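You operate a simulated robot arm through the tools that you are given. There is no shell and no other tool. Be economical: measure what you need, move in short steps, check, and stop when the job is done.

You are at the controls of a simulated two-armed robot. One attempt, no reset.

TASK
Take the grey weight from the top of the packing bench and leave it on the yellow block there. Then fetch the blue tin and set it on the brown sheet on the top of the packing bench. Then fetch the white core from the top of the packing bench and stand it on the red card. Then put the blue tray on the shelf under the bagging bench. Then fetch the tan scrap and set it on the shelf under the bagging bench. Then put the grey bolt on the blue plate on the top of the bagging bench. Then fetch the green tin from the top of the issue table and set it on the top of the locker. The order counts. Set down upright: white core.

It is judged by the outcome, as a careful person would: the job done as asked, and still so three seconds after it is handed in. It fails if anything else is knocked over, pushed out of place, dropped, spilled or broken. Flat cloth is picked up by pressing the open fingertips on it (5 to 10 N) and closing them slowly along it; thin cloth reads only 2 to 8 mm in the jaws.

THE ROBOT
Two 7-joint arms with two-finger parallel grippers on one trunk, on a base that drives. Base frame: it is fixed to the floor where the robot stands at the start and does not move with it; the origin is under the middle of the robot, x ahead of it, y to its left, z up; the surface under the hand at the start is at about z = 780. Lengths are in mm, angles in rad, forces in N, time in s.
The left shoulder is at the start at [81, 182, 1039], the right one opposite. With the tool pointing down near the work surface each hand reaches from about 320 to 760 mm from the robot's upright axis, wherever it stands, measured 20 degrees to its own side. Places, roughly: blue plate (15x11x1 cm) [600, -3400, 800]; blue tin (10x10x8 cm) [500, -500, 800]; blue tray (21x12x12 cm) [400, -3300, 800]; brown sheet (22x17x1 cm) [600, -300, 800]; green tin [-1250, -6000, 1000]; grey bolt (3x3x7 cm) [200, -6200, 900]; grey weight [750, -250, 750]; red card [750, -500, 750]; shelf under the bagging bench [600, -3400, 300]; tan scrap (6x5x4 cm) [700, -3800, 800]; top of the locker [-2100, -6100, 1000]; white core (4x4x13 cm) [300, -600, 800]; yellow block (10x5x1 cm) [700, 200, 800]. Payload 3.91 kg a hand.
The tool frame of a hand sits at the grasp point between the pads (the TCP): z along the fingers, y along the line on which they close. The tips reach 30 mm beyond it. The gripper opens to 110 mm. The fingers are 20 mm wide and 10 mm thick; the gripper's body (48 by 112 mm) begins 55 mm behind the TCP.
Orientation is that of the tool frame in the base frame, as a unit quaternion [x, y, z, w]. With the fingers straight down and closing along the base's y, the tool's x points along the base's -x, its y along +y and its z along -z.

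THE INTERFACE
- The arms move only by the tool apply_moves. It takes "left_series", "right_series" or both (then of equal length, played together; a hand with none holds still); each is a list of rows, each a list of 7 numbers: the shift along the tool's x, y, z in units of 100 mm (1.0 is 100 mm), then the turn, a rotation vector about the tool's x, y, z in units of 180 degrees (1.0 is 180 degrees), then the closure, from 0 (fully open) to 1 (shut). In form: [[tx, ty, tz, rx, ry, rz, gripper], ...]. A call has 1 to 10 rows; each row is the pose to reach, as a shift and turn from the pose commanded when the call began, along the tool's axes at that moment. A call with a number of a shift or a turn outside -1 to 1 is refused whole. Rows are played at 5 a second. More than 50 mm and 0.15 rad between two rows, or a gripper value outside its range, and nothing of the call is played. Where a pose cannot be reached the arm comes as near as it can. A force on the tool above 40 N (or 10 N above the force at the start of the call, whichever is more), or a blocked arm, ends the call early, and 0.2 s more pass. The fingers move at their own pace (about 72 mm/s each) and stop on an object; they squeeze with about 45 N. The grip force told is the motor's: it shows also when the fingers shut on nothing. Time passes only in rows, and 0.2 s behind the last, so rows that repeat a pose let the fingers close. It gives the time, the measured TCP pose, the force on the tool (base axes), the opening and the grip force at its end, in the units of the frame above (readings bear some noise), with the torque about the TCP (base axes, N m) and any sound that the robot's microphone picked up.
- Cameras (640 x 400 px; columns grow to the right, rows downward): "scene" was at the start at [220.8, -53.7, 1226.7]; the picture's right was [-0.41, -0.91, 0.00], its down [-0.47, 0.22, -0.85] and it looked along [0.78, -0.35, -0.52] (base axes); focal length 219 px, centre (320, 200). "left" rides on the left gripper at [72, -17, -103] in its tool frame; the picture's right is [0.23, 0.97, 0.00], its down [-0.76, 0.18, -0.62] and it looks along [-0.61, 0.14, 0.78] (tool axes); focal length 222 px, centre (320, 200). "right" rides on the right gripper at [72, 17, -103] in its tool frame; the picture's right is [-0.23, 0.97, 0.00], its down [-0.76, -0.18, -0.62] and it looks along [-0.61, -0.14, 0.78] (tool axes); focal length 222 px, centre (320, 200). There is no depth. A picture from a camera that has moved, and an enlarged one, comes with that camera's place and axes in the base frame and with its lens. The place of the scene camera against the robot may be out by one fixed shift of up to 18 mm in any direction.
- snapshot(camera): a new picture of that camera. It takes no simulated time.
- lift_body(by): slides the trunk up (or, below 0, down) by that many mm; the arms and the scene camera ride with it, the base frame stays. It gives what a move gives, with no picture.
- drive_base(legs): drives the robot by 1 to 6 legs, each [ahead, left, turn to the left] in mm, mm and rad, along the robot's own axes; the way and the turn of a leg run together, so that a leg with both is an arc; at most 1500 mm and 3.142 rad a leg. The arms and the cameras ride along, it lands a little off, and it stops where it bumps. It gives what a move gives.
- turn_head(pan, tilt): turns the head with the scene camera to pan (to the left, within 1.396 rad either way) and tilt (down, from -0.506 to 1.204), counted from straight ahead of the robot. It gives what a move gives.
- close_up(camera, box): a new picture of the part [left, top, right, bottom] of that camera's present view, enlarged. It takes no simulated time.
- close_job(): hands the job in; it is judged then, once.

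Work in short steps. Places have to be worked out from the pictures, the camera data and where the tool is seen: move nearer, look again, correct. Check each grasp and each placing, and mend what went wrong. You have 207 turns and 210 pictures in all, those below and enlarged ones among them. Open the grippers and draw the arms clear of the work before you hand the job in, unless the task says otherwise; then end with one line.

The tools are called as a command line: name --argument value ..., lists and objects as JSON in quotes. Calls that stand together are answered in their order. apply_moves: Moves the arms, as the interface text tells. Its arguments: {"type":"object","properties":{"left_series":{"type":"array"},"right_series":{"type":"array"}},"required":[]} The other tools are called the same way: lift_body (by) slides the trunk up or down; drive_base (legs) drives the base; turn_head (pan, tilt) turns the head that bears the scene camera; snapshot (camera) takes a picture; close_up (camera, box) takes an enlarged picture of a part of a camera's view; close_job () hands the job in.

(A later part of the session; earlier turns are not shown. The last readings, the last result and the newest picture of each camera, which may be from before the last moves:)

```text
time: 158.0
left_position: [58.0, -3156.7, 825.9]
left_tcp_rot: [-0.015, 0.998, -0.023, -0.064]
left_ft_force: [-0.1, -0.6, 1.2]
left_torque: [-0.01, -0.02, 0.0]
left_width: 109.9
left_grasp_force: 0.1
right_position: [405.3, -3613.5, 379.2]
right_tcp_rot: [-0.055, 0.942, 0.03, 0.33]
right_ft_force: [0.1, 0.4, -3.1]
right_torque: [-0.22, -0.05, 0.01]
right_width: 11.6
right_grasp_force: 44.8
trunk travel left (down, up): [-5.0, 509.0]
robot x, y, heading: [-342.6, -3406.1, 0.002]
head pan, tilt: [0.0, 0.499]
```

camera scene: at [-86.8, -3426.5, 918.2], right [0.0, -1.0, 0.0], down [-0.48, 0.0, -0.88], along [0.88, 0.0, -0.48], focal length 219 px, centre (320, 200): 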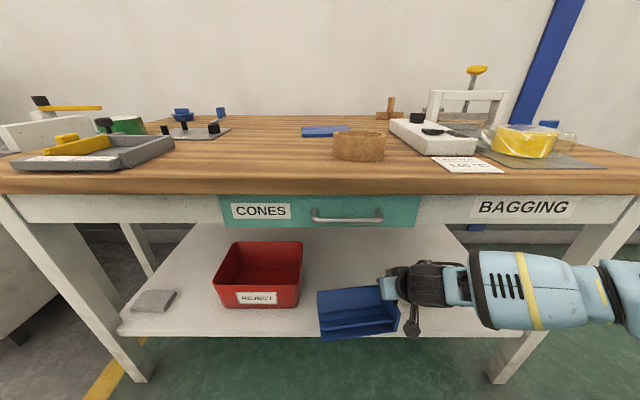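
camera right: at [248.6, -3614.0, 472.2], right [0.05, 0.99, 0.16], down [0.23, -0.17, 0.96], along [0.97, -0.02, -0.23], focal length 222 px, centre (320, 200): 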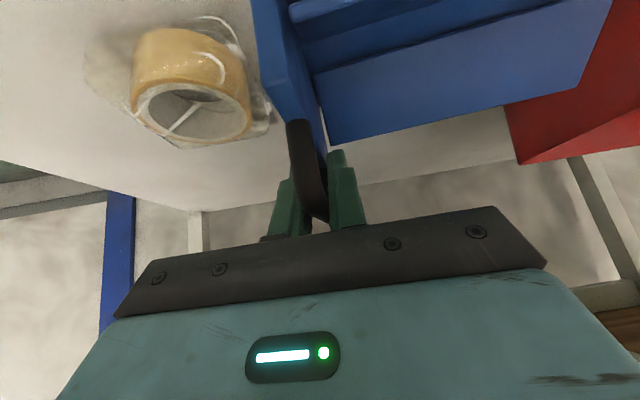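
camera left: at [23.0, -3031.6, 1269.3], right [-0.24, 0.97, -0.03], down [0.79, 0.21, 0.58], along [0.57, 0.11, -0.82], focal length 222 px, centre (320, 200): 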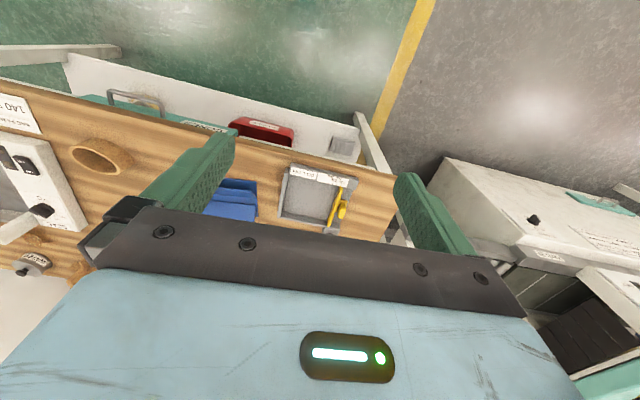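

Still free at z≈379; I'll keep going.

apply_moves --right_series '[[0.02, 0, 0.025, 0, 0, 0, 0.95], [0.04, 0, 0.05, 0, 0, 0, 0.95], [0.04, 0, 0.05, 0, 0, 0, 0.95]]'

close_up --camera "scene" --box '[280, 280, 440, 380]'

```text
time: 158.8
left_position: [56.8, -3156.3, 826.3]
left_tcp_rot: [-0.016, 0.998, -0.023, -0.063]
left_ft_force: [0.8, 0.4, 0.2]
left_torque: [0.02, 0.0, -0.02]
left_width: 110.0
left_grasp_force: 0.1
right_position: [407.3, -3613.6, 377.5]
right_tcp_rot: [-0.054, 0.941, 0.031, 0.333]
right_ft_force: [-1.9, -1.3, 13.4]
right_torque: [0.18, -0.68, 0.03]
right_width: 11.4
right_grasp_force: 45.1
trunk travel left (down, up): [-5.0, 509.0]
robot x, y, heading: [-342.7, -3410.9, 0.004]
head pan, tilt: [0.0, 0.499]
```

```text
4.00 times, centred on (360, 330) of scene
camera zoom: at [-13.7, -3426.0, 918.7], right [0.0, -1.0, 0.0], down [-0.48, 0.0, -0.88], along [0.88, 0.0, -0.48], focal length 876 px, centre (160, -320)
```

zoom: 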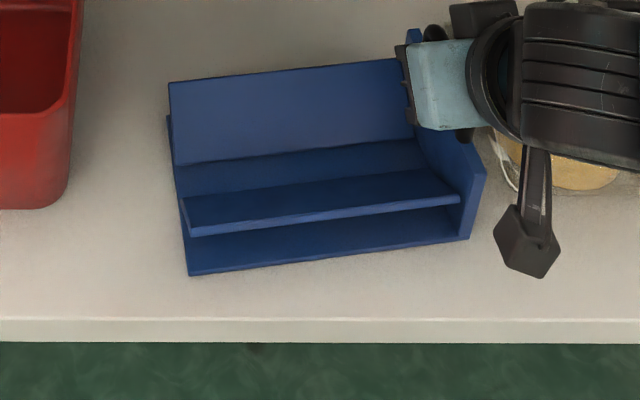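

Contact at z≈377.5 (shelf ≈281). I'll release and withdraw back along the fingers.

apply_moves --right_series '[[0, 0, -0.01, 0, 0, 0, 0.85], [0, 0, -0.01, 0, 0, 0, 0.7], [0, 0, -0.01, 0, 0, 0, 0.65]]'

apply_moves --right_series '[[0, 0, -0.3, 0, 0, 0, 0.65], [0, 0, -0.6, 0, 0, 0, 0.65], [0, 0, -0.75, 0, 0, 0, 0.65]]'

drive_base --legs '[[-150, 0, 0]]'

snapshot --camera "scene"

```text
time: 159.6
left_position: [57.2, -3156.5, 826.1]
left_tcp_rot: [-0.014, 0.998, -0.023, -0.063]
left_ft_force: [0.3, -0.7, 1.1]
left_torque: [0.03, 0.04, -0.02]
left_width: 109.9
left_grasp_force: 0.0
right_position: [404.9, -3613.5, 375.7]
right_tcp_rot: [-0.055, 0.942, 0.03, 0.331]
right_ft_force: [0.1, -0.3, 1.1]
right_torque: [0.0, -0.01, 0.0]
right_width: 38.6
right_grasp_force: 0.1
trunk travel left (down, up): [-5.0, 509.0]
robot x, y, heading: [-341.6, -3412.0, 0.007]
head pan, tilt: [0.0, 0.499]
```

```text
time: 160.4
left_position: [58.6, -3155.3, 825.0]
left_tcp_rot: [-0.015, 0.998, -0.024, -0.064]
left_ft_force: [0.1, -0.1, -0.1]
left_torque: [-0.06, 0.03, 0.02]
left_width: 109.9
left_grasp_force: 0.2
right_position: [358.8, -3620.7, 432.4]
right_tcp_rot: [-0.055, 0.941, 0.029, 0.331]
right_ft_force: [-0.6, -0.6, 0.6]
right_torque: [0.03, -0.03, 0.01]
right_width: 38.7
right_grasp_force: 0.1
trunk travel left (down, up): [-5.0, 509.0]
robot x, y, heading: [-340.9, -3413.6, 0.003]
head pan, tilt: [0.0, 0.499]
```

```text
time: 161.8
left_position: [-91.4, -3156.8, 824.7]
left_tcp_rot: [-0.014, 0.998, -0.023, -0.062]
left_ft_force: [-0.5, -0.2, 0.0]
left_torque: [0.0, 0.01, 0.0]
left_width: 110.0
left_grasp_force: 0.0
right_position: [207.4, -3619.7, 432.7]
right_tcp_rot: [-0.055, 0.942, 0.029, 0.331]
right_ft_force: [-0.5, -0.6, -0.6]
right_torque: [0.01, 0.04, -0.02]
right_width: 38.4
right_grasp_force: 0.0
trunk travel left (down, up): [-5.0, 509.0]
robot x, y, heading: [-492.7, -3410.5, 0.005]
head pan, tilt: [0.0, 0.499]
```

```text
94 pictures are left
camera scene: at [-162.5, -3426.4, 918.4], right [0.0, -1.0, 0.0], down [-0.48, 0.0, -0.88], along [0.88, 0.0, -0.48], focal length 219 px, centre (320, 200)
```

scene: 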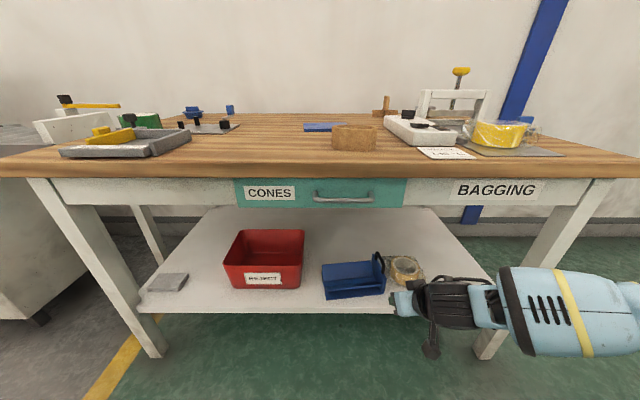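

The tray stands on the shelf. The tan scrap appears to be behind the seal press near [750,-3835]. I'll back off, raise the trunk, and look at that end of the bench from the right.

drive_base --legs '[[-250, 0, 0]]'

lift_body --by 400

drive_base --legs '[[0, -500, 0]]'

snapshot --camera "scene"

```text
time: 163.6
left_position: [-340.4, -3157.2, 825.3]
left_tcp_rot: [-0.016, 0.998, -0.024, -0.064]
left_ft_force: [-0.2, -0.4, 0.4]
left_torque: [0.02, -0.01, 0.02]
left_width: 110.0
left_grasp_force: 0.1
right_position: [-38.2, -3619.7, 433.1]
right_tcp_rot: [-0.057, 0.941, 0.03, 0.331]
right_ft_force: [0.1, 0.0, 0.2]
right_torque: [0.03, -0.01, -0.03]
right_width: 38.6
right_grasp_force: 0.1
trunk travel left (down, up): [-5.0, 509.0]
robot x, y, heading: [-739.9, -3412.3, 0.007]
head pan, tilt: [0.0, 0.499]
```

```text
time: 167.4
left_position: [-339.7, -3156.5, 1225.5]
left_tcp_rot: [-0.015, 0.998, -0.023, -0.064]
left_ft_force: [0.8, 0.3, 1.1]
left_torque: [0.04, -0.01, 0.01]
left_width: 109.5
left_grasp_force: 0.1
right_position: [-30.5, -3621.1, 871.2]
right_tcp_rot: [-0.058, 0.931, 0.03, 0.358]
right_ft_force: [0.0, 0.5, 0.2]
right_torque: [0.01, -0.01, 0.0]
right_width: 38.6
right_grasp_force: 0.1
trunk travel left (down, up): [-405.0, 109.0]
robot x, y, heading: [-738.1, -3412.1, 0.004]
head pan, tilt: [0.0, 0.499]
```

```text
time: 172.3
left_position: [-335.2, -3661.4, 1226.2]
left_tcp_rot: [-0.016, 0.998, -0.023, -0.063]
left_ft_force: [0.0, -0.5, 0.0]
left_torque: [-0.02, -0.01, 0.0]
left_width: 110.1
left_grasp_force: 0.0
right_position: [-27.3, -4123.9, 871.9]
right_tcp_rot: [-0.058, 0.931, 0.03, 0.358]
right_ft_force: [-0.5, -0.1, 0.5]
right_torque: [-0.05, 0.03, 0.0]
right_width: 38.6
right_grasp_force: 0.0
trunk travel left (down, up): [-405.0, 109.0]
robot x, y, heading: [-735.5, -3916.1, 0.005]
head pan, tilt: [0.0, 0.499]
```

```text
93 pictures are left
camera scene: at [-539.7, -3932.1, 1341.5], right [0.01, -1.0, 0.0], down [-0.48, 0.0, -0.88], along [0.88, 0.01, -0.48], focal length 219 px, centre (320, 200)
```

scene: 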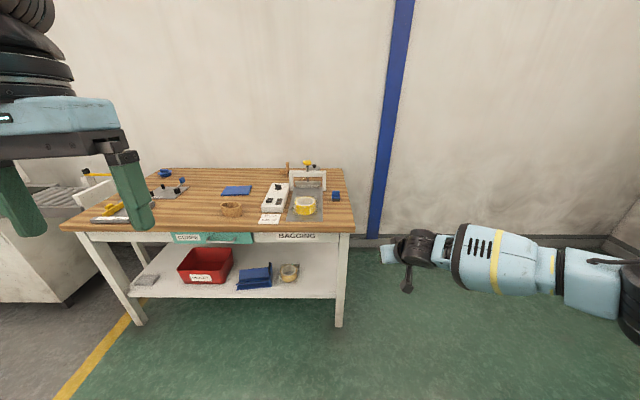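

close_up --camera "scene" --box '[250, 155, 370, 230]'

```text
5.33 times, centred on (310, 192) of scene
camera zoom: at [-539.7, -3932.1, 1341.5], right [0.01, -1.0, 0.0], down [-0.48, 0.0, -0.88], along [0.88, 0.01, -0.48], focal length 1168 px, centre (373, 240)
```

zoom: 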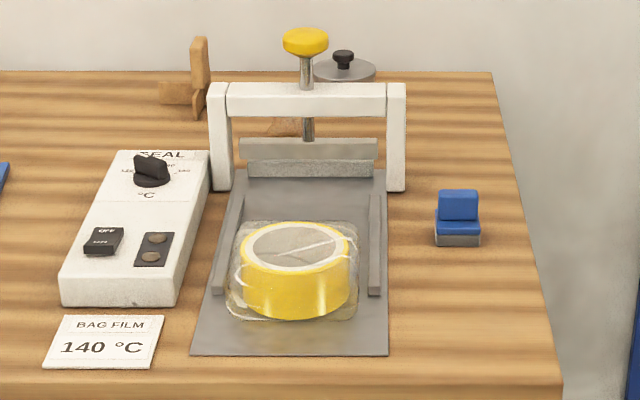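

The scrap is visible behind the press at about [742,-3820]. I'll reach it from the bench's right end. First I'll raise and draw in the right hand so that it can't sweep anything.

apply_moves --right_series '[[-0.1, 0.04, -0.4, 0, 0, 0, 0.5], [-0.15, 0.06, -0.7, 0, 0, 0, 0.3], [-0.202, 0.08, -0.96, 0, 0, 0, 0.3]]'

apply_moves --right_series '[[-0.1, 0.04, -0.4, 0, 0, 0, 0.3], [-0.15, 0.06, -0.7, 0, 0, 0, 0.3], [-0.202, 0.08, -0.96, 0, 0, 0, 0.3]]'

apply_moves --right_series '[[0.1, 0.04, -0.3, 0, 0, 0, 0.3], [0.25, 0.08, -0.6, 0, 0, 0, 0.3], [0.357, 0.117, -0.86, 0, 0, 0, 0.3]]'

drive_base --legs '[[0, -520, 0], [800, 0, 0]]'

turn_head --pan 0.5 --tilt 0.6

snapshot --camera "scene"

```text
time: 173.2
left_position: [-337.3, -3661.0, 1226.3]
left_tcp_rot: [-0.016, 0.998, -0.023, -0.063]
left_ft_force: [0.1, -0.2, -0.4]
left_torque: [0.0, -0.01, 0.0]
left_width: 110.1
left_grasp_force: 0.0
right_position: [-76.5, -4124.0, 957.7]
right_tcp_rot: [-0.057, 0.931, 0.029, 0.359]
right_ft_force: [0.4, 0.5, 0.6]
right_torque: [-0.01, 0.01, 0.01]
right_width: 76.8
right_grasp_force: 0.1
trunk travel left (down, up): [-405.0, 109.0]
robot x, y, heading: [-735.3, -3912.5, 0.011]
head pan, tilt: [0.0, 0.499]
```

```text
time: 173.9
left_position: [-337.4, -3659.7, 1226.3]
left_tcp_rot: [-0.016, 0.998, -0.024, -0.063]
left_ft_force: [-0.7, -0.6, 0.3]
left_torque: [0.03, -0.03, 0.02]
left_width: 109.9
left_grasp_force: 0.1
right_position: [-126.7, -4125.3, 1041.4]
right_tcp_rot: [-0.057, 0.932, 0.029, 0.358]
right_ft_force: [-0.5, 0.0, -0.7]
right_torque: [-0.01, -0.02, -0.01]
right_width: 76.9
right_grasp_force: 0.0
trunk travel left (down, up): [-405.0, 109.0]
robot x, y, heading: [-734.6, -3916.4, 0.004]
head pan, tilt: [0.0, 0.499]
```

```text
time: 174.8
left_position: [-336.8, -3661.1, 1226.1]
left_tcp_rot: [-0.017, 0.998, -0.025, -0.063]
left_ft_force: [0.3, -0.2, -0.1]
left_torque: [-0.06, -0.03, -0.02]
left_width: 110.4
left_grasp_force: 0.1
right_position: [-211.4, -4124.7, 1081.6]
right_tcp_rot: [-0.058, 0.932, 0.029, 0.358]
right_ft_force: [-0.3, 0.4, 0.5]
right_torque: [-0.02, -0.04, -0.01]
right_width: 77.0
right_grasp_force: 0.0
trunk travel left (down, up): [-405.0, 109.0]
robot x, y, heading: [-736.7, -3915.7, 0.008]
head pan, tilt: [0.0, 0.499]
```

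```text
time: 183.7
left_position: [466.9, -4175.1, 1226.3]
left_tcp_rot: [-0.015, 0.998, -0.023, -0.064]
left_ft_force: [0.7, 0.0, -0.5]
left_torque: [-0.01, -0.01, 0.02]
left_width: 110.0
left_grasp_force: 0.1
right_position: [589.6, -4639.2, 1081.0]
right_tcp_rot: [-0.057, 0.931, 0.029, 0.359]
right_ft_force: [0.2, -0.6, -0.1]
right_torque: [-0.02, 0.0, 0.01]
right_width: 77.0
right_grasp_force: 0.1
trunk travel left (down, up): [-405.0, 109.0]
robot x, y, heading: [67.7, -4428.7, 0.005]
head pan, tilt: [0.0, 0.499]
```

```text
time: 184.6
left_position: [464.4, -4175.0, 1226.5]
left_tcp_rot: [-0.015, 0.998, -0.024, -0.064]
left_ft_force: [0.4, 0.1, 0.7]
left_torque: [0.01, 0.03, 0.0]
left_width: 110.1
left_grasp_force: 0.1
right_position: [588.3, -4637.8, 1080.9]
right_tcp_rot: [-0.056, 0.931, 0.028, 0.359]
right_ft_force: [-0.1, -0.1, 0.2]
right_torque: [-0.02, -0.01, 0.02]
right_width: 77.0
right_grasp_force: 0.0
trunk travel left (down, up): [-405.0, 109.0]
robot x, y, heading: [65.9, -4431.7, 0.002]
head pan, tilt: [0.499, 0.6]
```

```text
91 pictures are left
camera scene: at [248.6, -4403.1, 1332.4], right [0.48, -0.88, 0.0], down [-0.49, -0.27, -0.83], along [0.72, 0.4, -0.56], focal length 219 px, centre (320, 200)
```

scene: 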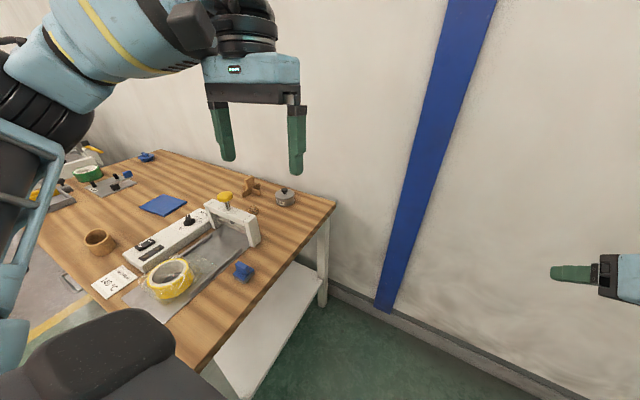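

close_up --camera "scene" --box '[180, 160, 340, 260]'

```text
4.00 times, centred on (260, 210) of scene
camera zoom: at [248.6, -4403.1, 1332.4], right [0.48, -0.88, 0.0], down [-0.49, -0.27, -0.83], along [0.72, 0.4, -0.56], focal length 876 px, centre (560, 160)
```

zoom: 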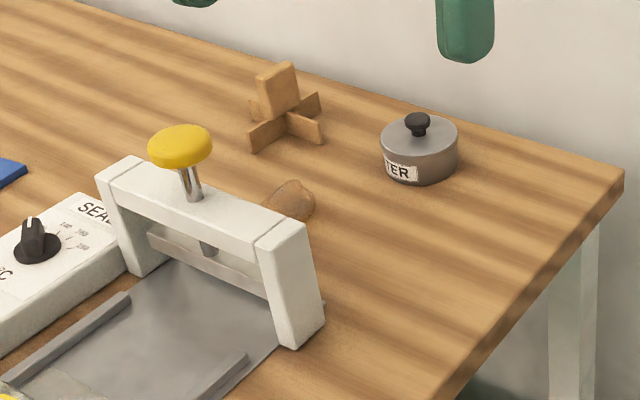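

The scrap is a rounded tan lump at about [738,-3817], just behind the press. The left arm suits this best, with the robot turned left at the bench corner. I'll drive forward 260 mm, turn left 0.7 rad, and look.

drive_base --legs '[[260, 0, 0], [0, 0, 0.7]]'

turn_head --pan 0.3 --tilt 0.7

snapshot --camera "scene"

snapshot --camera "left"

```text
time: 188.3
left_position: [466.5, -3974.4, 1225.1]
left_tcp_rot: [-0.357, 0.932, -0.043, -0.052]
left_ft_force: [0.0, -0.1, 0.6]
left_torque: [0.0, 0.05, -0.01]
left_width: 110.0
left_grasp_force: 0.0
right_position: [860.4, -4249.8, 1080.7]
right_tcp_rot: [-0.374, 0.855, 0.15, 0.327]
right_ft_force: [0.1, 0.7, 0.4]
right_torque: [0.0, 0.05, 0.02]
right_width: 76.9
right_grasp_force: 0.0
trunk travel left (down, up): [-405.0, 109.0]
robot x, y, heading: [326.6, -4432.2, 0.707]
head pan, tilt: [0.499, 0.6]
```

```text
time: 189.1
left_position: [466.2, -3973.2, 1225.2]
left_tcp_rot: [-0.357, 0.932, -0.043, -0.051]
left_ft_force: [-0.5, -0.1, -0.2]
left_torque: [-0.01, 0.02, -0.02]
left_width: 110.2
left_grasp_force: 0.0
right_position: [859.6, -4248.1, 1082.2]
right_tcp_rot: [-0.373, 0.855, 0.15, 0.326]
right_ft_force: [-0.8, -0.7, -0.2]
right_torque: [-0.03, -0.02, 0.0]
right_width: 76.8
right_grasp_force: 0.2
trunk travel left (down, up): [-405.0, 109.0]
robot x, y, heading: [325.8, -4428.7, 0.712]
head pan, tilt: [0.3, 0.7]
```

```text
89 pictures are left
camera scene: at [449.6, -4300.3, 1323.8], right [0.85, -0.53, 0.0], down [-0.34, -0.54, -0.77], along [0.41, 0.65, -0.64], focal length 219 px, centre (320, 200)
```

scene: 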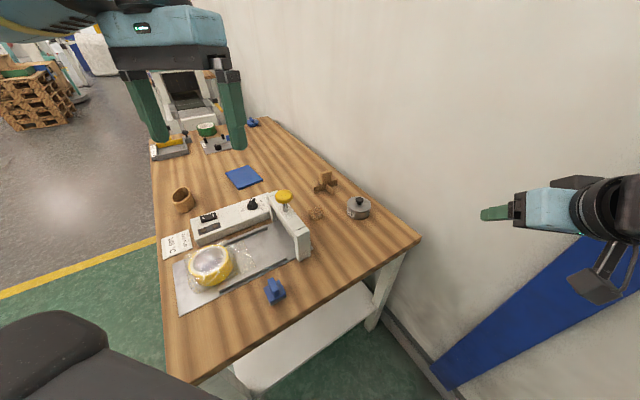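

```text
88 pictures are left
camera left: at [432.1, -4023.6, 1337.1], right [-0.82, 0.57, -0.01], down [0.48, 0.71, 0.51], along [0.3, 0.41, -0.86], focal length 222 px, centre (320, 200)
```

left: 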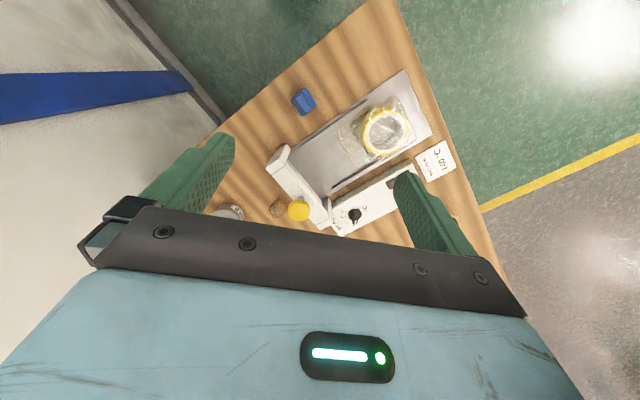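

The scrap is at [739,-3811] from both cameras. I'll drive ahead 110 mm and lower the trunk 100 mm, then bring the left hand upright and forward above it.

drive_base --legs '[[110, 0, 0]]'

lift_body --by -100

apply_moves --left_series '[[-0.3, -0.2, 0, 0, -0.02, 0, 0], [-0.6, -0.4, 0, 0, -0.043, 0, 0], [-0.98, -0.55, 0, 0, -0.043, 0, 0]]'

snapshot --camera "left"

snapshot --camera "scene"

```text
time: 190.3
left_position: [550.1, -3904.3, 1226.7]
left_tcp_rot: [-0.356, 0.932, -0.044, -0.05]
left_ft_force: [0.0, -0.2, 0.0]
left_torque: [-0.02, 0.02, -0.04]
left_width: 110.0
left_grasp_force: 0.0
right_position: [943.2, -4178.8, 1081.5]
right_tcp_rot: [-0.373, 0.855, 0.151, 0.327]
right_ft_force: [0.0, -0.9, -0.6]
right_torque: [-0.01, 0.02, 0.02]
right_width: 76.8
right_grasp_force: 0.1
trunk travel left (down, up): [-405.0, 109.0]
robot x, y, heading: [411.2, -4353.9, 0.705]
head pan, tilt: [0.3, 0.7]
```

```text
time: 191.6
left_position: [549.8, -3904.6, 1126.0]
left_tcp_rot: [-0.356, 0.932, -0.043, -0.05]
left_ft_force: [0.3, 0.0, -0.4]
left_torque: [-0.01, 0.0, -0.04]
left_width: 109.8
left_grasp_force: 0.0
right_position: [942.3, -4178.2, 982.4]
right_tcp_rot: [-0.375, 0.854, 0.151, 0.327]
right_ft_force: [-1.3, -0.3, -0.3]
right_torque: [0.01, -0.01, -0.02]
right_width: 77.0
right_grasp_force: 0.1
trunk travel left (down, up): [-305.0, 209.0]
robot x, y, heading: [408.2, -4355.5, 0.701]
head pan, tilt: [0.3, 0.7]
```

```text
time: 192.4
left_position: [658.4, -3879.8, 1117.8]
left_tcp_rot: [-0.359, 0.933, -0.019, 0.012]
left_ft_force: [0.1, 0.2, 0.3]
left_torque: [-0.01, -0.01, 0.0]
left_width: 110.2
left_grasp_force: 0.0
right_position: [943.8, -4178.8, 981.9]
right_tcp_rot: [-0.373, 0.855, 0.151, 0.327]
right_ft_force: [-1.2, 0.0, -0.6]
right_torque: [0.02, 0.0, 0.02]
right_width: 76.7
right_grasp_force: 0.1
trunk travel left (down, up): [-305.0, 209.0]
robot x, y, heading: [404.6, -4357.8, 0.707]
head pan, tilt: [0.3, 0.7]
```

```text
87 pictures are left
camera left: at [614.0, -3939.0, 1218.3], right [-0.82, 0.57, -0.05], down [0.42, 0.66, 0.62], along [0.38, 0.49, -0.78], focal length 222 px, centre (320, 200)
```

left: 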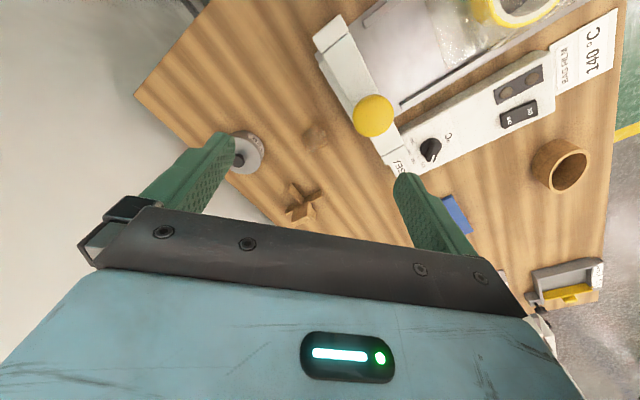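

```text
86 pictures are left
camera scene: at [558.2, -4208.9, 1218.1], right [0.84, -0.54, 0.0], down [-0.35, -0.54, -0.76], along [0.41, 0.65, -0.64], focal length 219 px, centre (320, 200)
```

scene: 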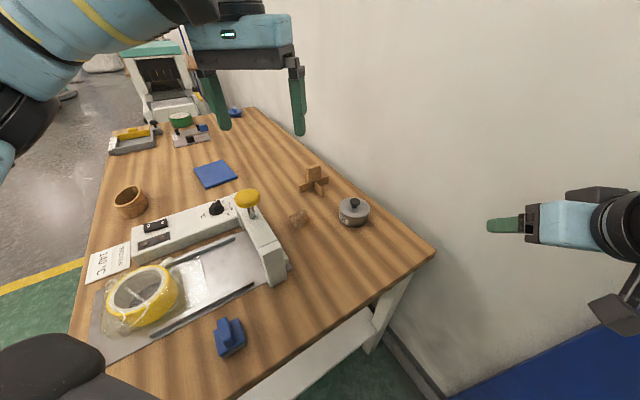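

The scrap is at [731,-3810]. I'll go forward 95 mm over it, staying above the press knob, and descend gradually.

apply_moves --left_series '[[-0.35, 0.02, 0.2, 0, 0, 0, 0], [-0.65, 0.04, 0.4, 0, 0, 0, 0], [-0.95, 0.06, 0.65, 0, 0, 0, 0], [-0.97, 0.06, 0.95, 0, 0, 0, 0]]'

snapshot --camera "left"

close_up --camera "scene" --box '[220, 100, 420, 225]'

```text
time: 193.4
left_position: [728.8, -3814.6, 1020.6]
left_tcp_rot: [-0.358, 0.933, -0.02, 0.012]
left_ft_force: [-0.4, 1.4, -0.2]
left_torque: [0.01, 0.0, -0.02]
left_width: 109.7
left_grasp_force: 0.2
right_position: [943.0, -4177.6, 982.3]
right_tcp_rot: [-0.373, 0.855, 0.15, 0.327]
right_ft_force: [0.2, 0.3, 0.4]
right_torque: [0.02, 0.0, 0.0]
right_width: 77.2
right_grasp_force: 0.1
trunk travel left (down, up): [-305.0, 209.0]
robot x, y, heading: [409.8, -4359.6, 0.706]
head pan, tilt: [0.3, 0.7]
```

```text
85 pictures are left
camera left: at [684.3, -3872.5, 1123.3], right [-0.82, 0.57, -0.05], down [0.42, 0.66, 0.62], along [0.38, 0.49, -0.78], focal length 222 px, centre (320, 200)
```

left: 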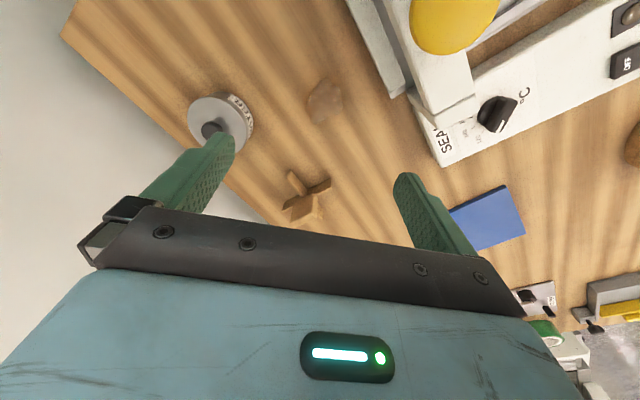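

```text
3.20 times, centred on (320, 162) of scene
camera zoom: at [556.7, -4208.8, 1218.3], right [0.84, -0.54, 0.0], down [-0.34, -0.54, -0.76], along [0.41, 0.65, -0.64], focal length 701 px, centre (320, 320)
```

zoom: 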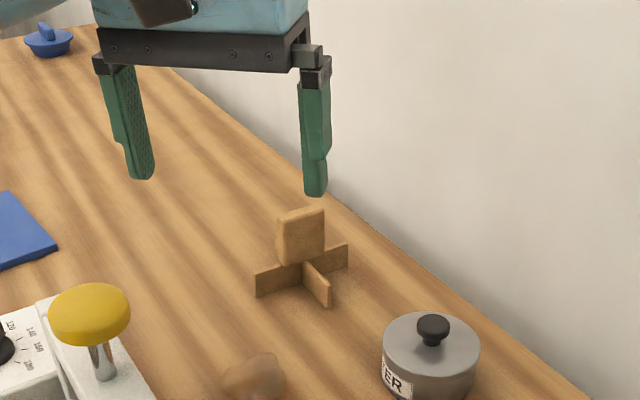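

The scrap is centred 12 mm ahead. I'll descend in two stages, looking midway.

apply_moves --left_series '[[-0.06, 0, 0.35, 0, 0, 0, 0.15], [-0.12, 0, 0.7, 0, 0, 0, 0.15], [-0.12, 0, 1.0, 0, 0, 0, 0.15], [-0.12, 0, 1.0, 0, 0, 0, 0.15]]'

snapshot --camera "left"

close_up --camera "scene" --box '[220, 130, 420, 255]'

```text
time: 194.4
left_position: [740.8, -3809.0, 921.0]
left_tcp_rot: [-0.359, 0.933, -0.02, 0.012]
left_ft_force: [0.0, 0.5, -0.2]
left_torque: [-0.01, -0.03, -0.01]
left_width: 93.6
left_grasp_force: 0.1
right_position: [942.7, -4179.1, 982.2]
right_tcp_rot: [-0.373, 0.855, 0.15, 0.327]
right_ft_force: [0.3, -0.4, -1.4]
right_torque: [-0.03, -0.04, -0.02]
right_width: 77.2
right_grasp_force: 0.1
trunk travel left (down, up): [-305.0, 209.0]
robot x, y, heading: [410.1, -4357.1, 0.706]
head pan, tilt: [0.3, 0.7]
```

```text
83 pictures are left
camera left: at [697.1, -3868.3, 1023.7], right [-0.82, 0.57, -0.05], down [0.42, 0.66, 0.62], along [0.38, 0.49, -0.78], focal length 222 px, centre (320, 200)
```

left: 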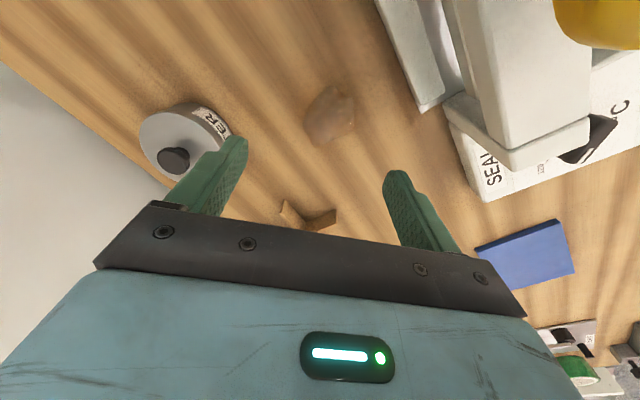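

```text
3.20 times, centred on (320, 192) of scene
camera zoom: at [556.9, -4209.4, 1218.4], right [0.84, -0.54, 0.0], down [-0.34, -0.54, -0.77], along [0.41, 0.65, -0.64], focal length 701 px, centre (320, 224)
```

zoom: 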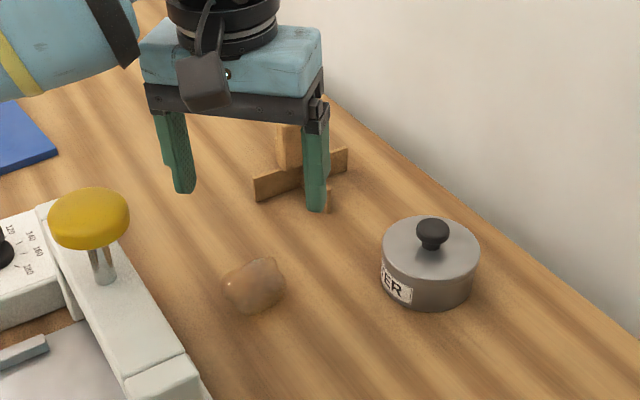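

Well lined up. I'll descend to z≈817 and close on it.

apply_moves --left_series '[[0.03, 0, 0.35, 0, 0, 0, 0.2], [0.03, 0, 0.7, 0, 0, 0, 0.2], [0.03, 0, 1.0, 0, 0, 0, 0.2], [0.03, 0, 1.0, 0, 0, 0, 0.2]]'

apply_moves --left_series '[[0, 0, 0.04, 0, 0, 0, 0.3], [0, 0, 0.04, 0, 0, 0, 0.5], [0, 0, 0.04, 0, 0, 0, 0.7], [0, 0, 0.04, 0, 0, 0, 0.8], [0, 0, 0.04, 0, 0, 0, 0.8]]'

snapshot --camera "left"

```text
time: 195.4
left_position: [744.2, -3812.9, 822.6]
left_tcp_rot: [-0.36, 0.933, -0.019, 0.012]
left_ft_force: [0.2, 0.4, 0.5]
left_torque: [0.0, 0.0, 0.01]
left_width: 87.9
left_grasp_force: 0.1
right_position: [941.7, -4178.0, 981.1]
right_tcp_rot: [-0.373, 0.855, 0.149, 0.327]
right_ft_force: [0.4, -0.6, -1.2]
right_torque: [0.01, -0.04, 0.0]
right_width: 76.9
right_grasp_force: 0.0
trunk travel left (down, up): [-305.0, 209.0]
robot x, y, heading: [410.6, -4359.8, 0.704]
head pan, tilt: [0.3, 0.7]
```

```text
time: 196.6
left_position: [743.4, -3813.3, 818.9]
left_tcp_rot: [-0.359, 0.933, -0.02, 0.013]
left_ft_force: [0.0, 1.1, 2.8]
left_torque: [0.09, 0.04, 0.01]
left_width: 68.7
left_grasp_force: 45.1
right_position: [943.3, -4179.3, 981.9]
right_tcp_rot: [-0.374, 0.855, 0.15, 0.326]
right_ft_force: [0.0, -0.1, 0.2]
right_torque: [0.0, -0.05, -0.03]
right_width: 77.2
right_grasp_force: 0.1
trunk travel left (down, up): [-305.0, 209.0]
robot x, y, heading: [408.7, -4357.1, 0.707]
head pan, tilt: [0.3, 0.7]
```

```text
81 pictures are left
camera left: at [699.0, -3872.4, 920.4], right [-0.82, 0.57, -0.05], down [0.42, 0.66, 0.62], along [0.38, 0.49, -0.78], focal length 222 px, centre (320, 200)
```

left: 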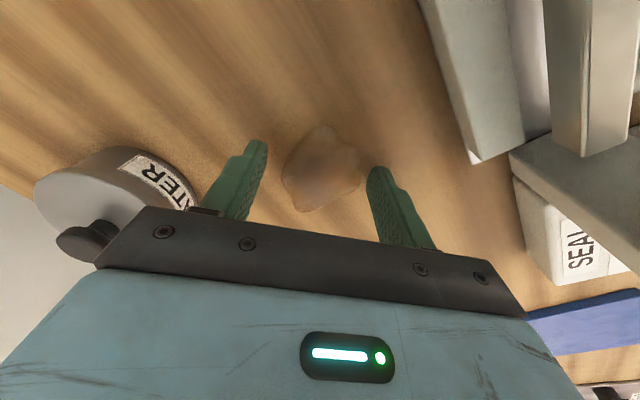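

The jaws stopped at 68.7 mm with full grip force, though the lump looks narrower. I'll look closely.

close_up --camera "left" --box '[180, 100, 460, 275]'

close_up --camera "scene" --box '[220, 130, 420, 255]'

```text
2.29 times, centred on (320, 188) of left
camera zoom: at [699.0, -3872.4, 920.4], right [-0.82, 0.57, -0.05], down [0.42, 0.66, 0.62], along [0.38, 0.49, -0.78], focal length 508 px, centre (320, 229)
```

zoom: 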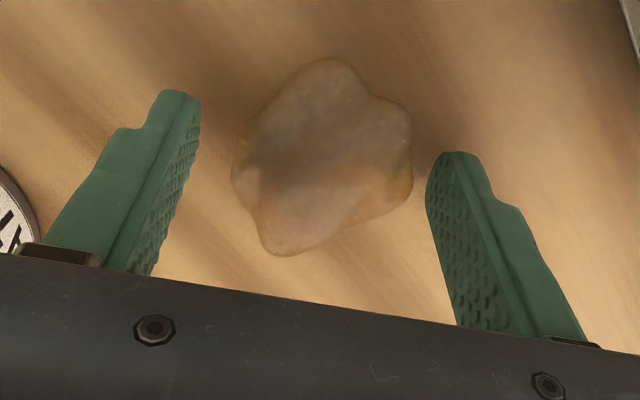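

```text
3.20 times, centred on (320, 192) of scene
camera zoom: at [556.8, -4209.2, 1218.3], right [0.84, -0.54, 0.0], down [-0.34, -0.54, -0.77], along [0.41, 0.65, -0.64], focal length 701 px, centre (320, 224)
```

zoom: 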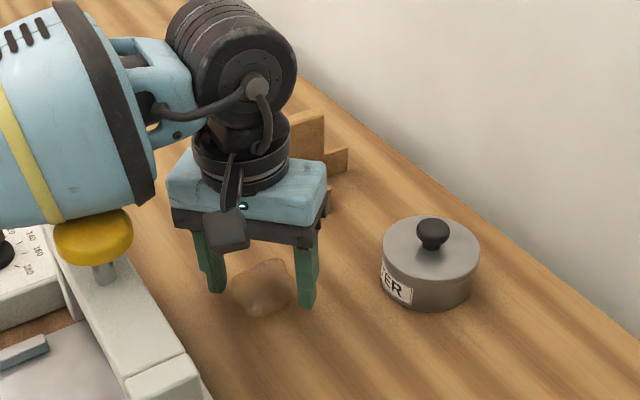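

The lump is translucent film scrap, larger than its visible core. I'll lift 25 mm and see whether it comes along.

apply_moves --left_series '[[0, 0, -0.1, 0, 0, 0, 0.8], [0, 0, -0.25, 0, 0, 0, 0.8], [0, 0, -0.25, 0, 0, 0, 0.8]]'

close_up --camera "left" --box '[180, 100, 460, 275]'

close_up --camera "scene" --box '[220, 130, 420, 255]'

```text
time: 197.4
left_position: [743.8, -3813.1, 843.4]
left_tcp_rot: [-0.358, 0.933, -0.02, 0.011]
left_ft_force: [-0.4, 0.0, 0.2]
left_torque: [0.02, -0.03, 0.01]
left_width: 68.8
left_grasp_force: 45.2
right_position: [943.8, -4179.5, 982.2]
right_tcp_rot: [-0.374, 0.855, 0.15, 0.326]
right_ft_force: [0.3, -0.5, -0.2]
right_torque: [0.02, -0.02, 0.02]
right_width: 77.2
right_grasp_force: 0.0
trunk travel left (down, up): [-305.0, 209.0]
robot x, y, heading: [406.1, -4351.5, 0.707]
head pan, tilt: [0.3, 0.7]
```

```text
2.29 times, centred on (320, 188) of left
camera zoom: at [698.5, -3872.0, 945.1], right [-0.82, 0.57, -0.05], down [0.42, 0.66, 0.62], along [0.38, 0.49, -0.78], focal length 508 px, centre (320, 229)
```

zoom: 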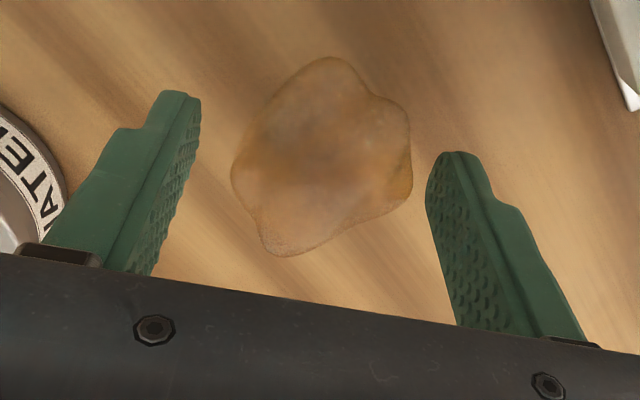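

```text
3.20 times, centred on (320, 192) of scene
camera zoom: at [557.0, -4209.1, 1218.3], right [0.84, -0.54, 0.0], down [-0.34, -0.54, -0.76], along [0.41, 0.65, -0.64], focal length 701 px, centre (320, 224)
```

zoom: 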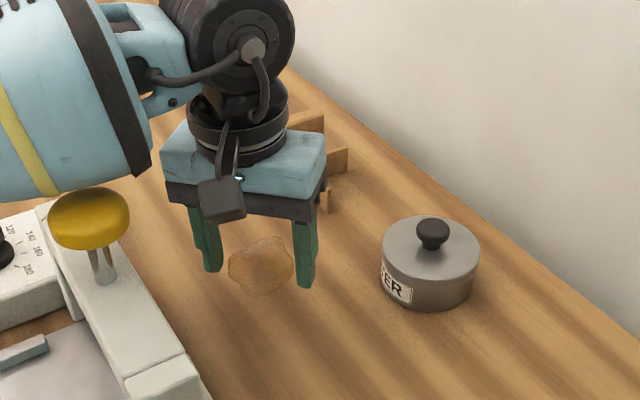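

It's held: it moved with the hand in both views. I'll lift it high above the press knob.

apply_moves --left_series '[[0, 0, -0.35, 0, 0, 0, 0.8], [0, 0, -0.7, 0, 0, 0, 0.8], [0, 0, -1.0, 0, 0, 0, 0.8]]'

apply_moves --left_series '[[0, 0, -0.35, 0, 0, 0, 0.8], [0.05, 0, -0.7, 0, 0, 0, 0.8], [0.1, 0, -1.0, 0, 0, 0, 0.8]]'

apply_moves --left_series '[[0.2, 0, -0.2, 0, 0, 0, 0.8], [0.5, 0, -0.3, 0, 0, 0, 0.8], [0.9, 0, -0.4, 0, 0, 0, 0.8]]'

snapshot --camera "left"

snapshot --camera "scene"

```text
time: 198.2
left_position: [741.3, -3810.5, 943.5]
left_tcp_rot: [-0.359, 0.933, -0.02, 0.012]
left_ft_force: [-0.5, 0.2, -0.1]
left_torque: [0.01, -0.01, 0.02]
left_width: 68.8
left_grasp_force: 45.3
right_position: [942.6, -4179.4, 981.3]
right_tcp_rot: [-0.374, 0.855, 0.15, 0.326]
right_ft_force: [0.1, -0.6, -0.2]
right_torque: [0.0, -0.03, 0.0]
right_width: 77.0
right_grasp_force: 0.2
trunk travel left (down, up): [-305.0, 209.0]
robot x, y, heading: [405.9, -4357.4, 0.703]
head pan, tilt: [0.3, 0.7]
```

```text
time: 199.0
left_position: [729.1, -3815.5, 1043.7]
left_tcp_rot: [-0.358, 0.934, -0.019, 0.011]
left_ft_force: [0.1, -0.9, -0.1]
left_torque: [0.04, -0.02, 0.02]
left_width: 68.6
left_grasp_force: 45.1
right_position: [943.5, -4179.6, 982.7]
right_tcp_rot: [-0.373, 0.855, 0.15, 0.327]
right_ft_force: [-0.1, -0.4, 0.2]
right_torque: [0.03, -0.01, 0.01]
right_width: 76.9
right_grasp_force: 0.1
trunk travel left (down, up): [-305.0, 209.0]
robot x, y, heading: [408.9, -4356.9, 0.71]
head pan, tilt: [0.3, 0.7]
```

```text
time: 199.8
left_position: [658.3, -3873.4, 1081.5]
left_tcp_rot: [-0.359, 0.933, -0.021, 0.013]
left_ft_force: [0.4, 0.2, 0.6]
left_torque: [0.0, -0.03, 0.02]
left_width: 68.6
left_grasp_force: 44.5
right_position: [942.2, -4179.9, 982.7]
right_tcp_rot: [-0.373, 0.855, 0.15, 0.327]
right_ft_force: [0.6, -0.6, 0.0]
right_torque: [-0.01, -0.01, -0.03]
right_width: 77.0
right_grasp_force: 0.1
trunk travel left (down, up): [-305.0, 209.0]
robot x, y, heading: [408.4, -4356.2, 0.706]
head pan, tilt: [0.3, 0.7]
```

```text
76 pictures are left
camera left: at [614.5, -3932.2, 1184.5], right [-0.82, 0.57, -0.05], down [0.42, 0.66, 0.62], along [0.38, 0.49, -0.78], focal length 222 px, centre (320, 200)
```

left: 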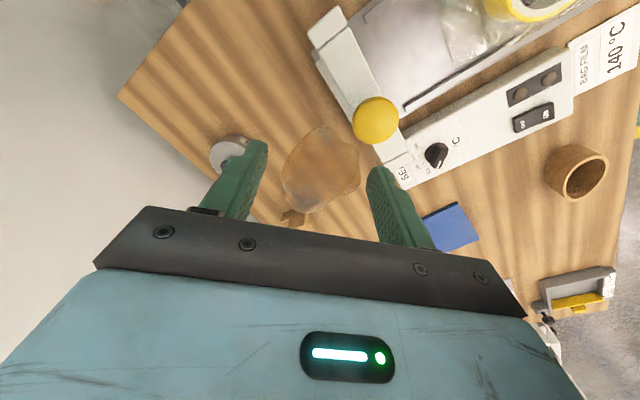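

```text
75 pictures are left
camera scene: at [556.1, -4209.7, 1218.5], right [0.84, -0.54, 0.0], down [-0.34, -0.54, -0.77], along [0.41, 0.65, -0.64], focal length 219 px, centre (320, 200)
```

scene: 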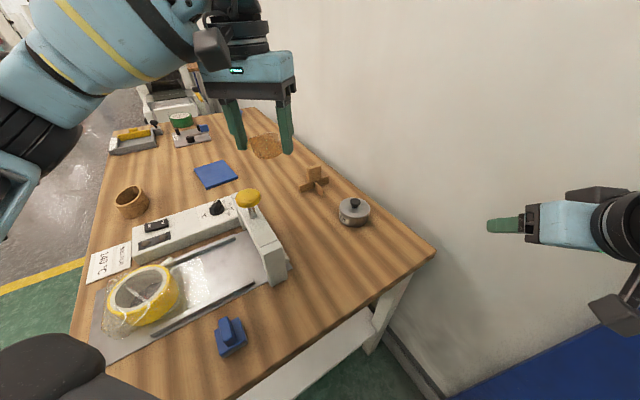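

Scrap held. I'll back away from the bench, square up to heading 0, and stand off in front of the bench's right half.

drive_base --legs '[[-620, 0, 0], [0, 0, -0.705], [-560, 720, 0]]'

turn_head --pan 0.3 --tilt 0.55

snapshot --camera "scene"

```text
time: 211.5
left_position: [-118.4, -3833.4, 1081.5]
left_tcp_rot: [-0.015, 1.0, -0.022, 0.004]
left_ft_force: [-0.1, 0.3, -1.1]
left_torque: [0.02, 0.0, -0.01]
left_width: 70.0
left_grasp_force: 45.1
right_position: [-103.1, -4250.9, 982.4]
right_tcp_rot: [-0.056, 0.932, 0.029, 0.358]
right_ft_force: [0.6, -0.2, 0.1]
right_torque: [0.01, -0.01, -0.05]
right_width: 76.9
right_grasp_force: 0.1
trunk travel left (down, up): [-305.0, 209.0]
robot x, y, heading: [-624.9, -4036.8, 0.002]
head pan, tilt: [0.3, 0.7]
```

```text
time: 212.2
left_position: [-118.6, -3835.3, 1082.0]
left_tcp_rot: [-0.015, 1.0, -0.022, 0.005]
left_ft_force: [0.2, -0.4, -0.4]
left_torque: [-0.01, 0.01, 0.03]
left_width: 69.4
left_grasp_force: 45.1
right_position: [-101.8, -4249.8, 981.6]
right_tcp_rot: [-0.056, 0.931, 0.028, 0.359]
right_ft_force: [-0.2, 0.2, 0.7]
right_torque: [0.01, 0.0, 0.01]
right_width: 76.9
right_grasp_force: 0.0
trunk travel left (down, up): [-305.0, 209.0]
robot x, y, heading: [-624.9, -4039.8, -0.003]
head pan, tilt: [0.3, 0.55]
```

```text
74 pictures are left
camera scene: at [-401.8, -4029.5, 1231.4], right [0.3, -0.96, 0.0], down [-0.5, -0.15, -0.85], along [0.81, 0.25, -0.52], focal length 219 px, centre (320, 200)
```

scene: 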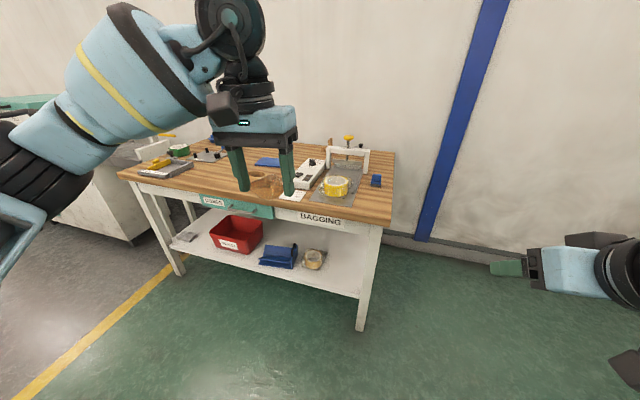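

Still held. I'll tilt the left hand forward 40°, then lower the trunk 300 mm.

apply_moves --left_series '[[-0.1, 0, 0, 0, -0.045, 0, 0.8], [-0.2, 0, 0.1, 0, -0.09, 0, 0.8], [-0.3, 0, 0.2, 0, -0.135, 0, 0.8], [-0.4, 0, 0.3, 0, -0.18, 0, 0.8], [-0.5, 0, 0.4, 0, -0.22, 0, 0.8], [-0.5, 0, 0.4, 0, -0.22, 0, 0.8]]'

lift_body --by -300

snapshot --camera "scene"

```text
time: 213.6
left_position: [-67.7, -3834.3, 1042.2]
left_tcp_rot: [-0.021, 0.939, -0.016, 0.344]
left_ft_force: [0.0, -0.4, 0.9]
left_torque: [0.0, 0.0, 0.0]
left_width: 69.7
left_grasp_force: 45.1
right_position: [-101.4, -4249.7, 981.4]
right_tcp_rot: [-0.055, 0.932, 0.028, 0.357]
right_ft_force: [-0.4, 0.6, -0.2]
right_torque: [0.0, 0.0, 0.03]
right_width: 76.9
right_grasp_force: 0.1
trunk travel left (down, up): [-305.0, 209.0]
robot x, y, heading: [-624.7, -4041.5, 0.002]
head pan, tilt: [0.3, 0.55]
```

```text
time: 216.6
left_position: [-68.4, -3834.9, 742.7]
left_tcp_rot: [-0.021, 0.939, -0.017, 0.342]
left_ft_force: [0.6, -0.5, 0.2]
left_torque: [0.04, 0.0, -0.03]
left_width: 69.4
left_grasp_force: 45.0
right_position: [-101.2, -4249.6, 681.7]
right_tcp_rot: [-0.054, 0.932, 0.028, 0.358]
right_ft_force: [0.4, -0.1, 0.4]
right_torque: [0.04, -0.02, -0.01]
right_width: 77.0
right_grasp_force: 0.0
trunk travel left (down, up): [-5.0, 509.0]
robot x, y, heading: [-626.9, -4039.6, 0.0]
head pan, tilt: [0.3, 0.55]
```

```text
73 pictures are left
camera scene: at [-300.6, -4029.5, 913.7], right [0.3, -0.96, 0.0], down [-0.5, -0.15, -0.85], along [0.81, 0.25, -0.52], focal length 219 px, centre (320, 200)
```

scene: 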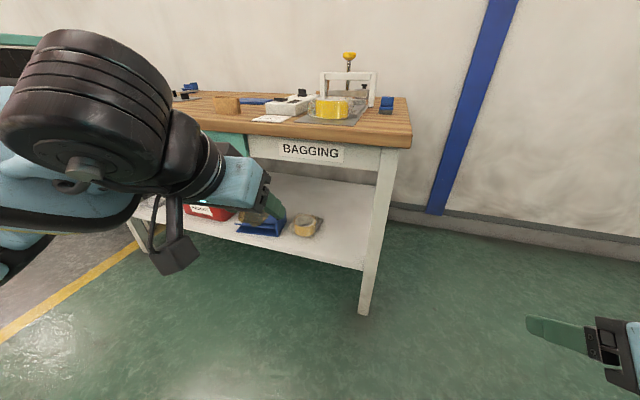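

Plenty of free shelf right of the tape: target about [350,-3890]. I'll lower the hand and extend it forward in front of the bench.

apply_moves --left_series '[[0.21, 0.015, 0.255, 0, 0, 0, 0.8], [0.42, 0.03, 0.51, 0, 0, 0, 0.8], [0.641, 0.046, 0.764, 0, 0, 0, 0.8]]'

apply_moves --left_series '[[0.21, 0.015, 0.255, 0, 0, 0, 0.8], [0.42, 0.03, 0.51, 0, 0, 0, 0.8], [0.641, 0.046, 0.764, 0, 0, 0, 0.8]]'

apply_moves --left_series '[[0.0, 0.015, 0.45, 0, 0, 0, 0.8], [-0.1, 0.02, 0.75, 0, 0, 0, 0.8], [-0.2, 0.03, 0.95, 0, 0, 0, 0.8]]'

apply_moves --left_series '[[-0.2, 0.0, 0.35, 0, 0, 0, 0.8], [-0.3, 0.0, 0.6, 0, 0, 0, 0.8], [-0.4, 0.0, 0.9, 0, 0, 0, 0.8], [-0.4, 0.0, 0.9, 0, 0, 0, 0.8]]'

snapshot --camera "scene"

```text
time: 217.4
left_position: [-67.4, -3833.3, 642.3]
left_tcp_rot: [-0.021, 0.939, -0.017, 0.344]
left_ft_force: [0.0, -0.5, -0.5]
left_torque: [-0.02, -0.05, -0.02]
left_width: 44.6
left_grasp_force: 45.2
right_position: [-100.4, -4249.0, 682.6]
right_tcp_rot: [-0.055, 0.932, 0.028, 0.357]
right_ft_force: [-0.7, 0.0, -0.1]
right_torque: [-0.01, 0.02, 0.01]
right_width: 77.2
right_grasp_force: 0.1
trunk travel left (down, up): [-5.0, 509.0]
robot x, y, heading: [-625.2, -4041.5, 0.001]
head pan, tilt: [0.3, 0.55]
```

```text
time: 218.2
left_position: [-68.4, -3834.8, 542.3]
left_tcp_rot: [-0.021, 0.939, -0.016, 0.342]
left_ft_force: [-0.3, 0.2, -0.4]
left_torque: [-0.03, 0.02, -0.01]
left_width: 44.8
left_grasp_force: 45.2
right_position: [-100.0, -4250.2, 681.7]
right_tcp_rot: [-0.056, 0.932, 0.029, 0.358]
right_ft_force: [-0.5, 0.1, -0.2]
right_torque: [-0.01, 0.01, 0.01]
right_width: 77.2
right_grasp_force: 0.0
trunk travel left (down, up): [-5.0, 509.0]
robot x, y, heading: [-627.2, -4043.7, -0.004]
head pan, tilt: [0.3, 0.55]
```

```text
time: 219.0
left_position: [8.3, -3833.4, 483.3]
left_tcp_rot: [-0.021, 0.939, -0.017, 0.343]
left_ft_force: [0.0, -0.2, -0.8]
left_torque: [-0.01, 0.01, 0.0]
left_width: 44.6
left_grasp_force: 45.7
right_position: [-101.5, -4250.0, 683.2]
right_tcp_rot: [-0.055, 0.932, 0.027, 0.358]
right_ft_force: [-0.3, 0.1, 0.7]
right_torque: [0.0, 0.0, 0.01]
right_width: 77.0
right_grasp_force: 0.0
trunk travel left (down, up): [-5.0, 509.0]
robot x, y, heading: [-625.5, -4040.7, -0.001]
head pan, tilt: [0.3, 0.55]
```

```text
time: 220.0
left_position: [97.2, -3831.8, 438.4]
left_tcp_rot: [-0.021, 0.939, -0.016, 0.343]
left_ft_force: [-1.6, -0.1, -0.9]
left_torque: [0.02, 0.0, 0.01]
left_width: 45.4
left_grasp_force: 45.4
right_position: [-101.4, -4250.4, 682.3]
right_tcp_rot: [-0.054, 0.932, 0.028, 0.357]
right_ft_force: [0.5, 0.2, -0.4]
right_torque: [0.0, -0.02, -0.01]
right_width: 76.7
right_grasp_force: 0.1
trunk travel left (down, up): [-5.0, 509.0]
robot x, y, heading: [-626.1, -4040.4, -0.006]
head pan, tilt: [0.3, 0.55]
```

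```text
72 pictures are left
camera scene: at [-300.5, -4029.5, 913.7], right [0.3, -0.96, 0.0], down [-0.5, -0.15, -0.85], along [0.81, 0.25, -0.52], focal length 219 px, centre (320, 200)
```

scene: 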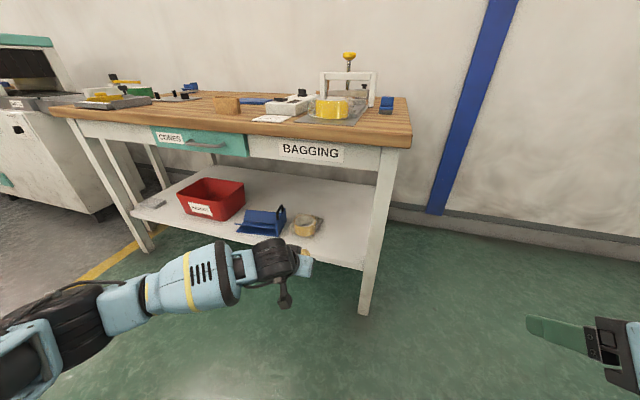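

The width went from 69 to 45 mm, so the lump shifted in the grip. I'll check with the hand camera.

snapshot --camera "left"

```text
71 pictures are left
camera left: at [-23.1, -3851.4, 470.9], right [-0.2, 0.96, -0.19], down [0.18, 0.23, 0.96], along [0.96, 0.16, -0.21], focal length 222 px, centre (320, 200)
```

left: 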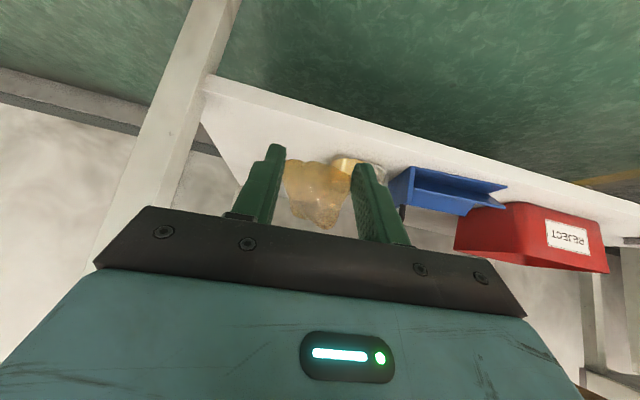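

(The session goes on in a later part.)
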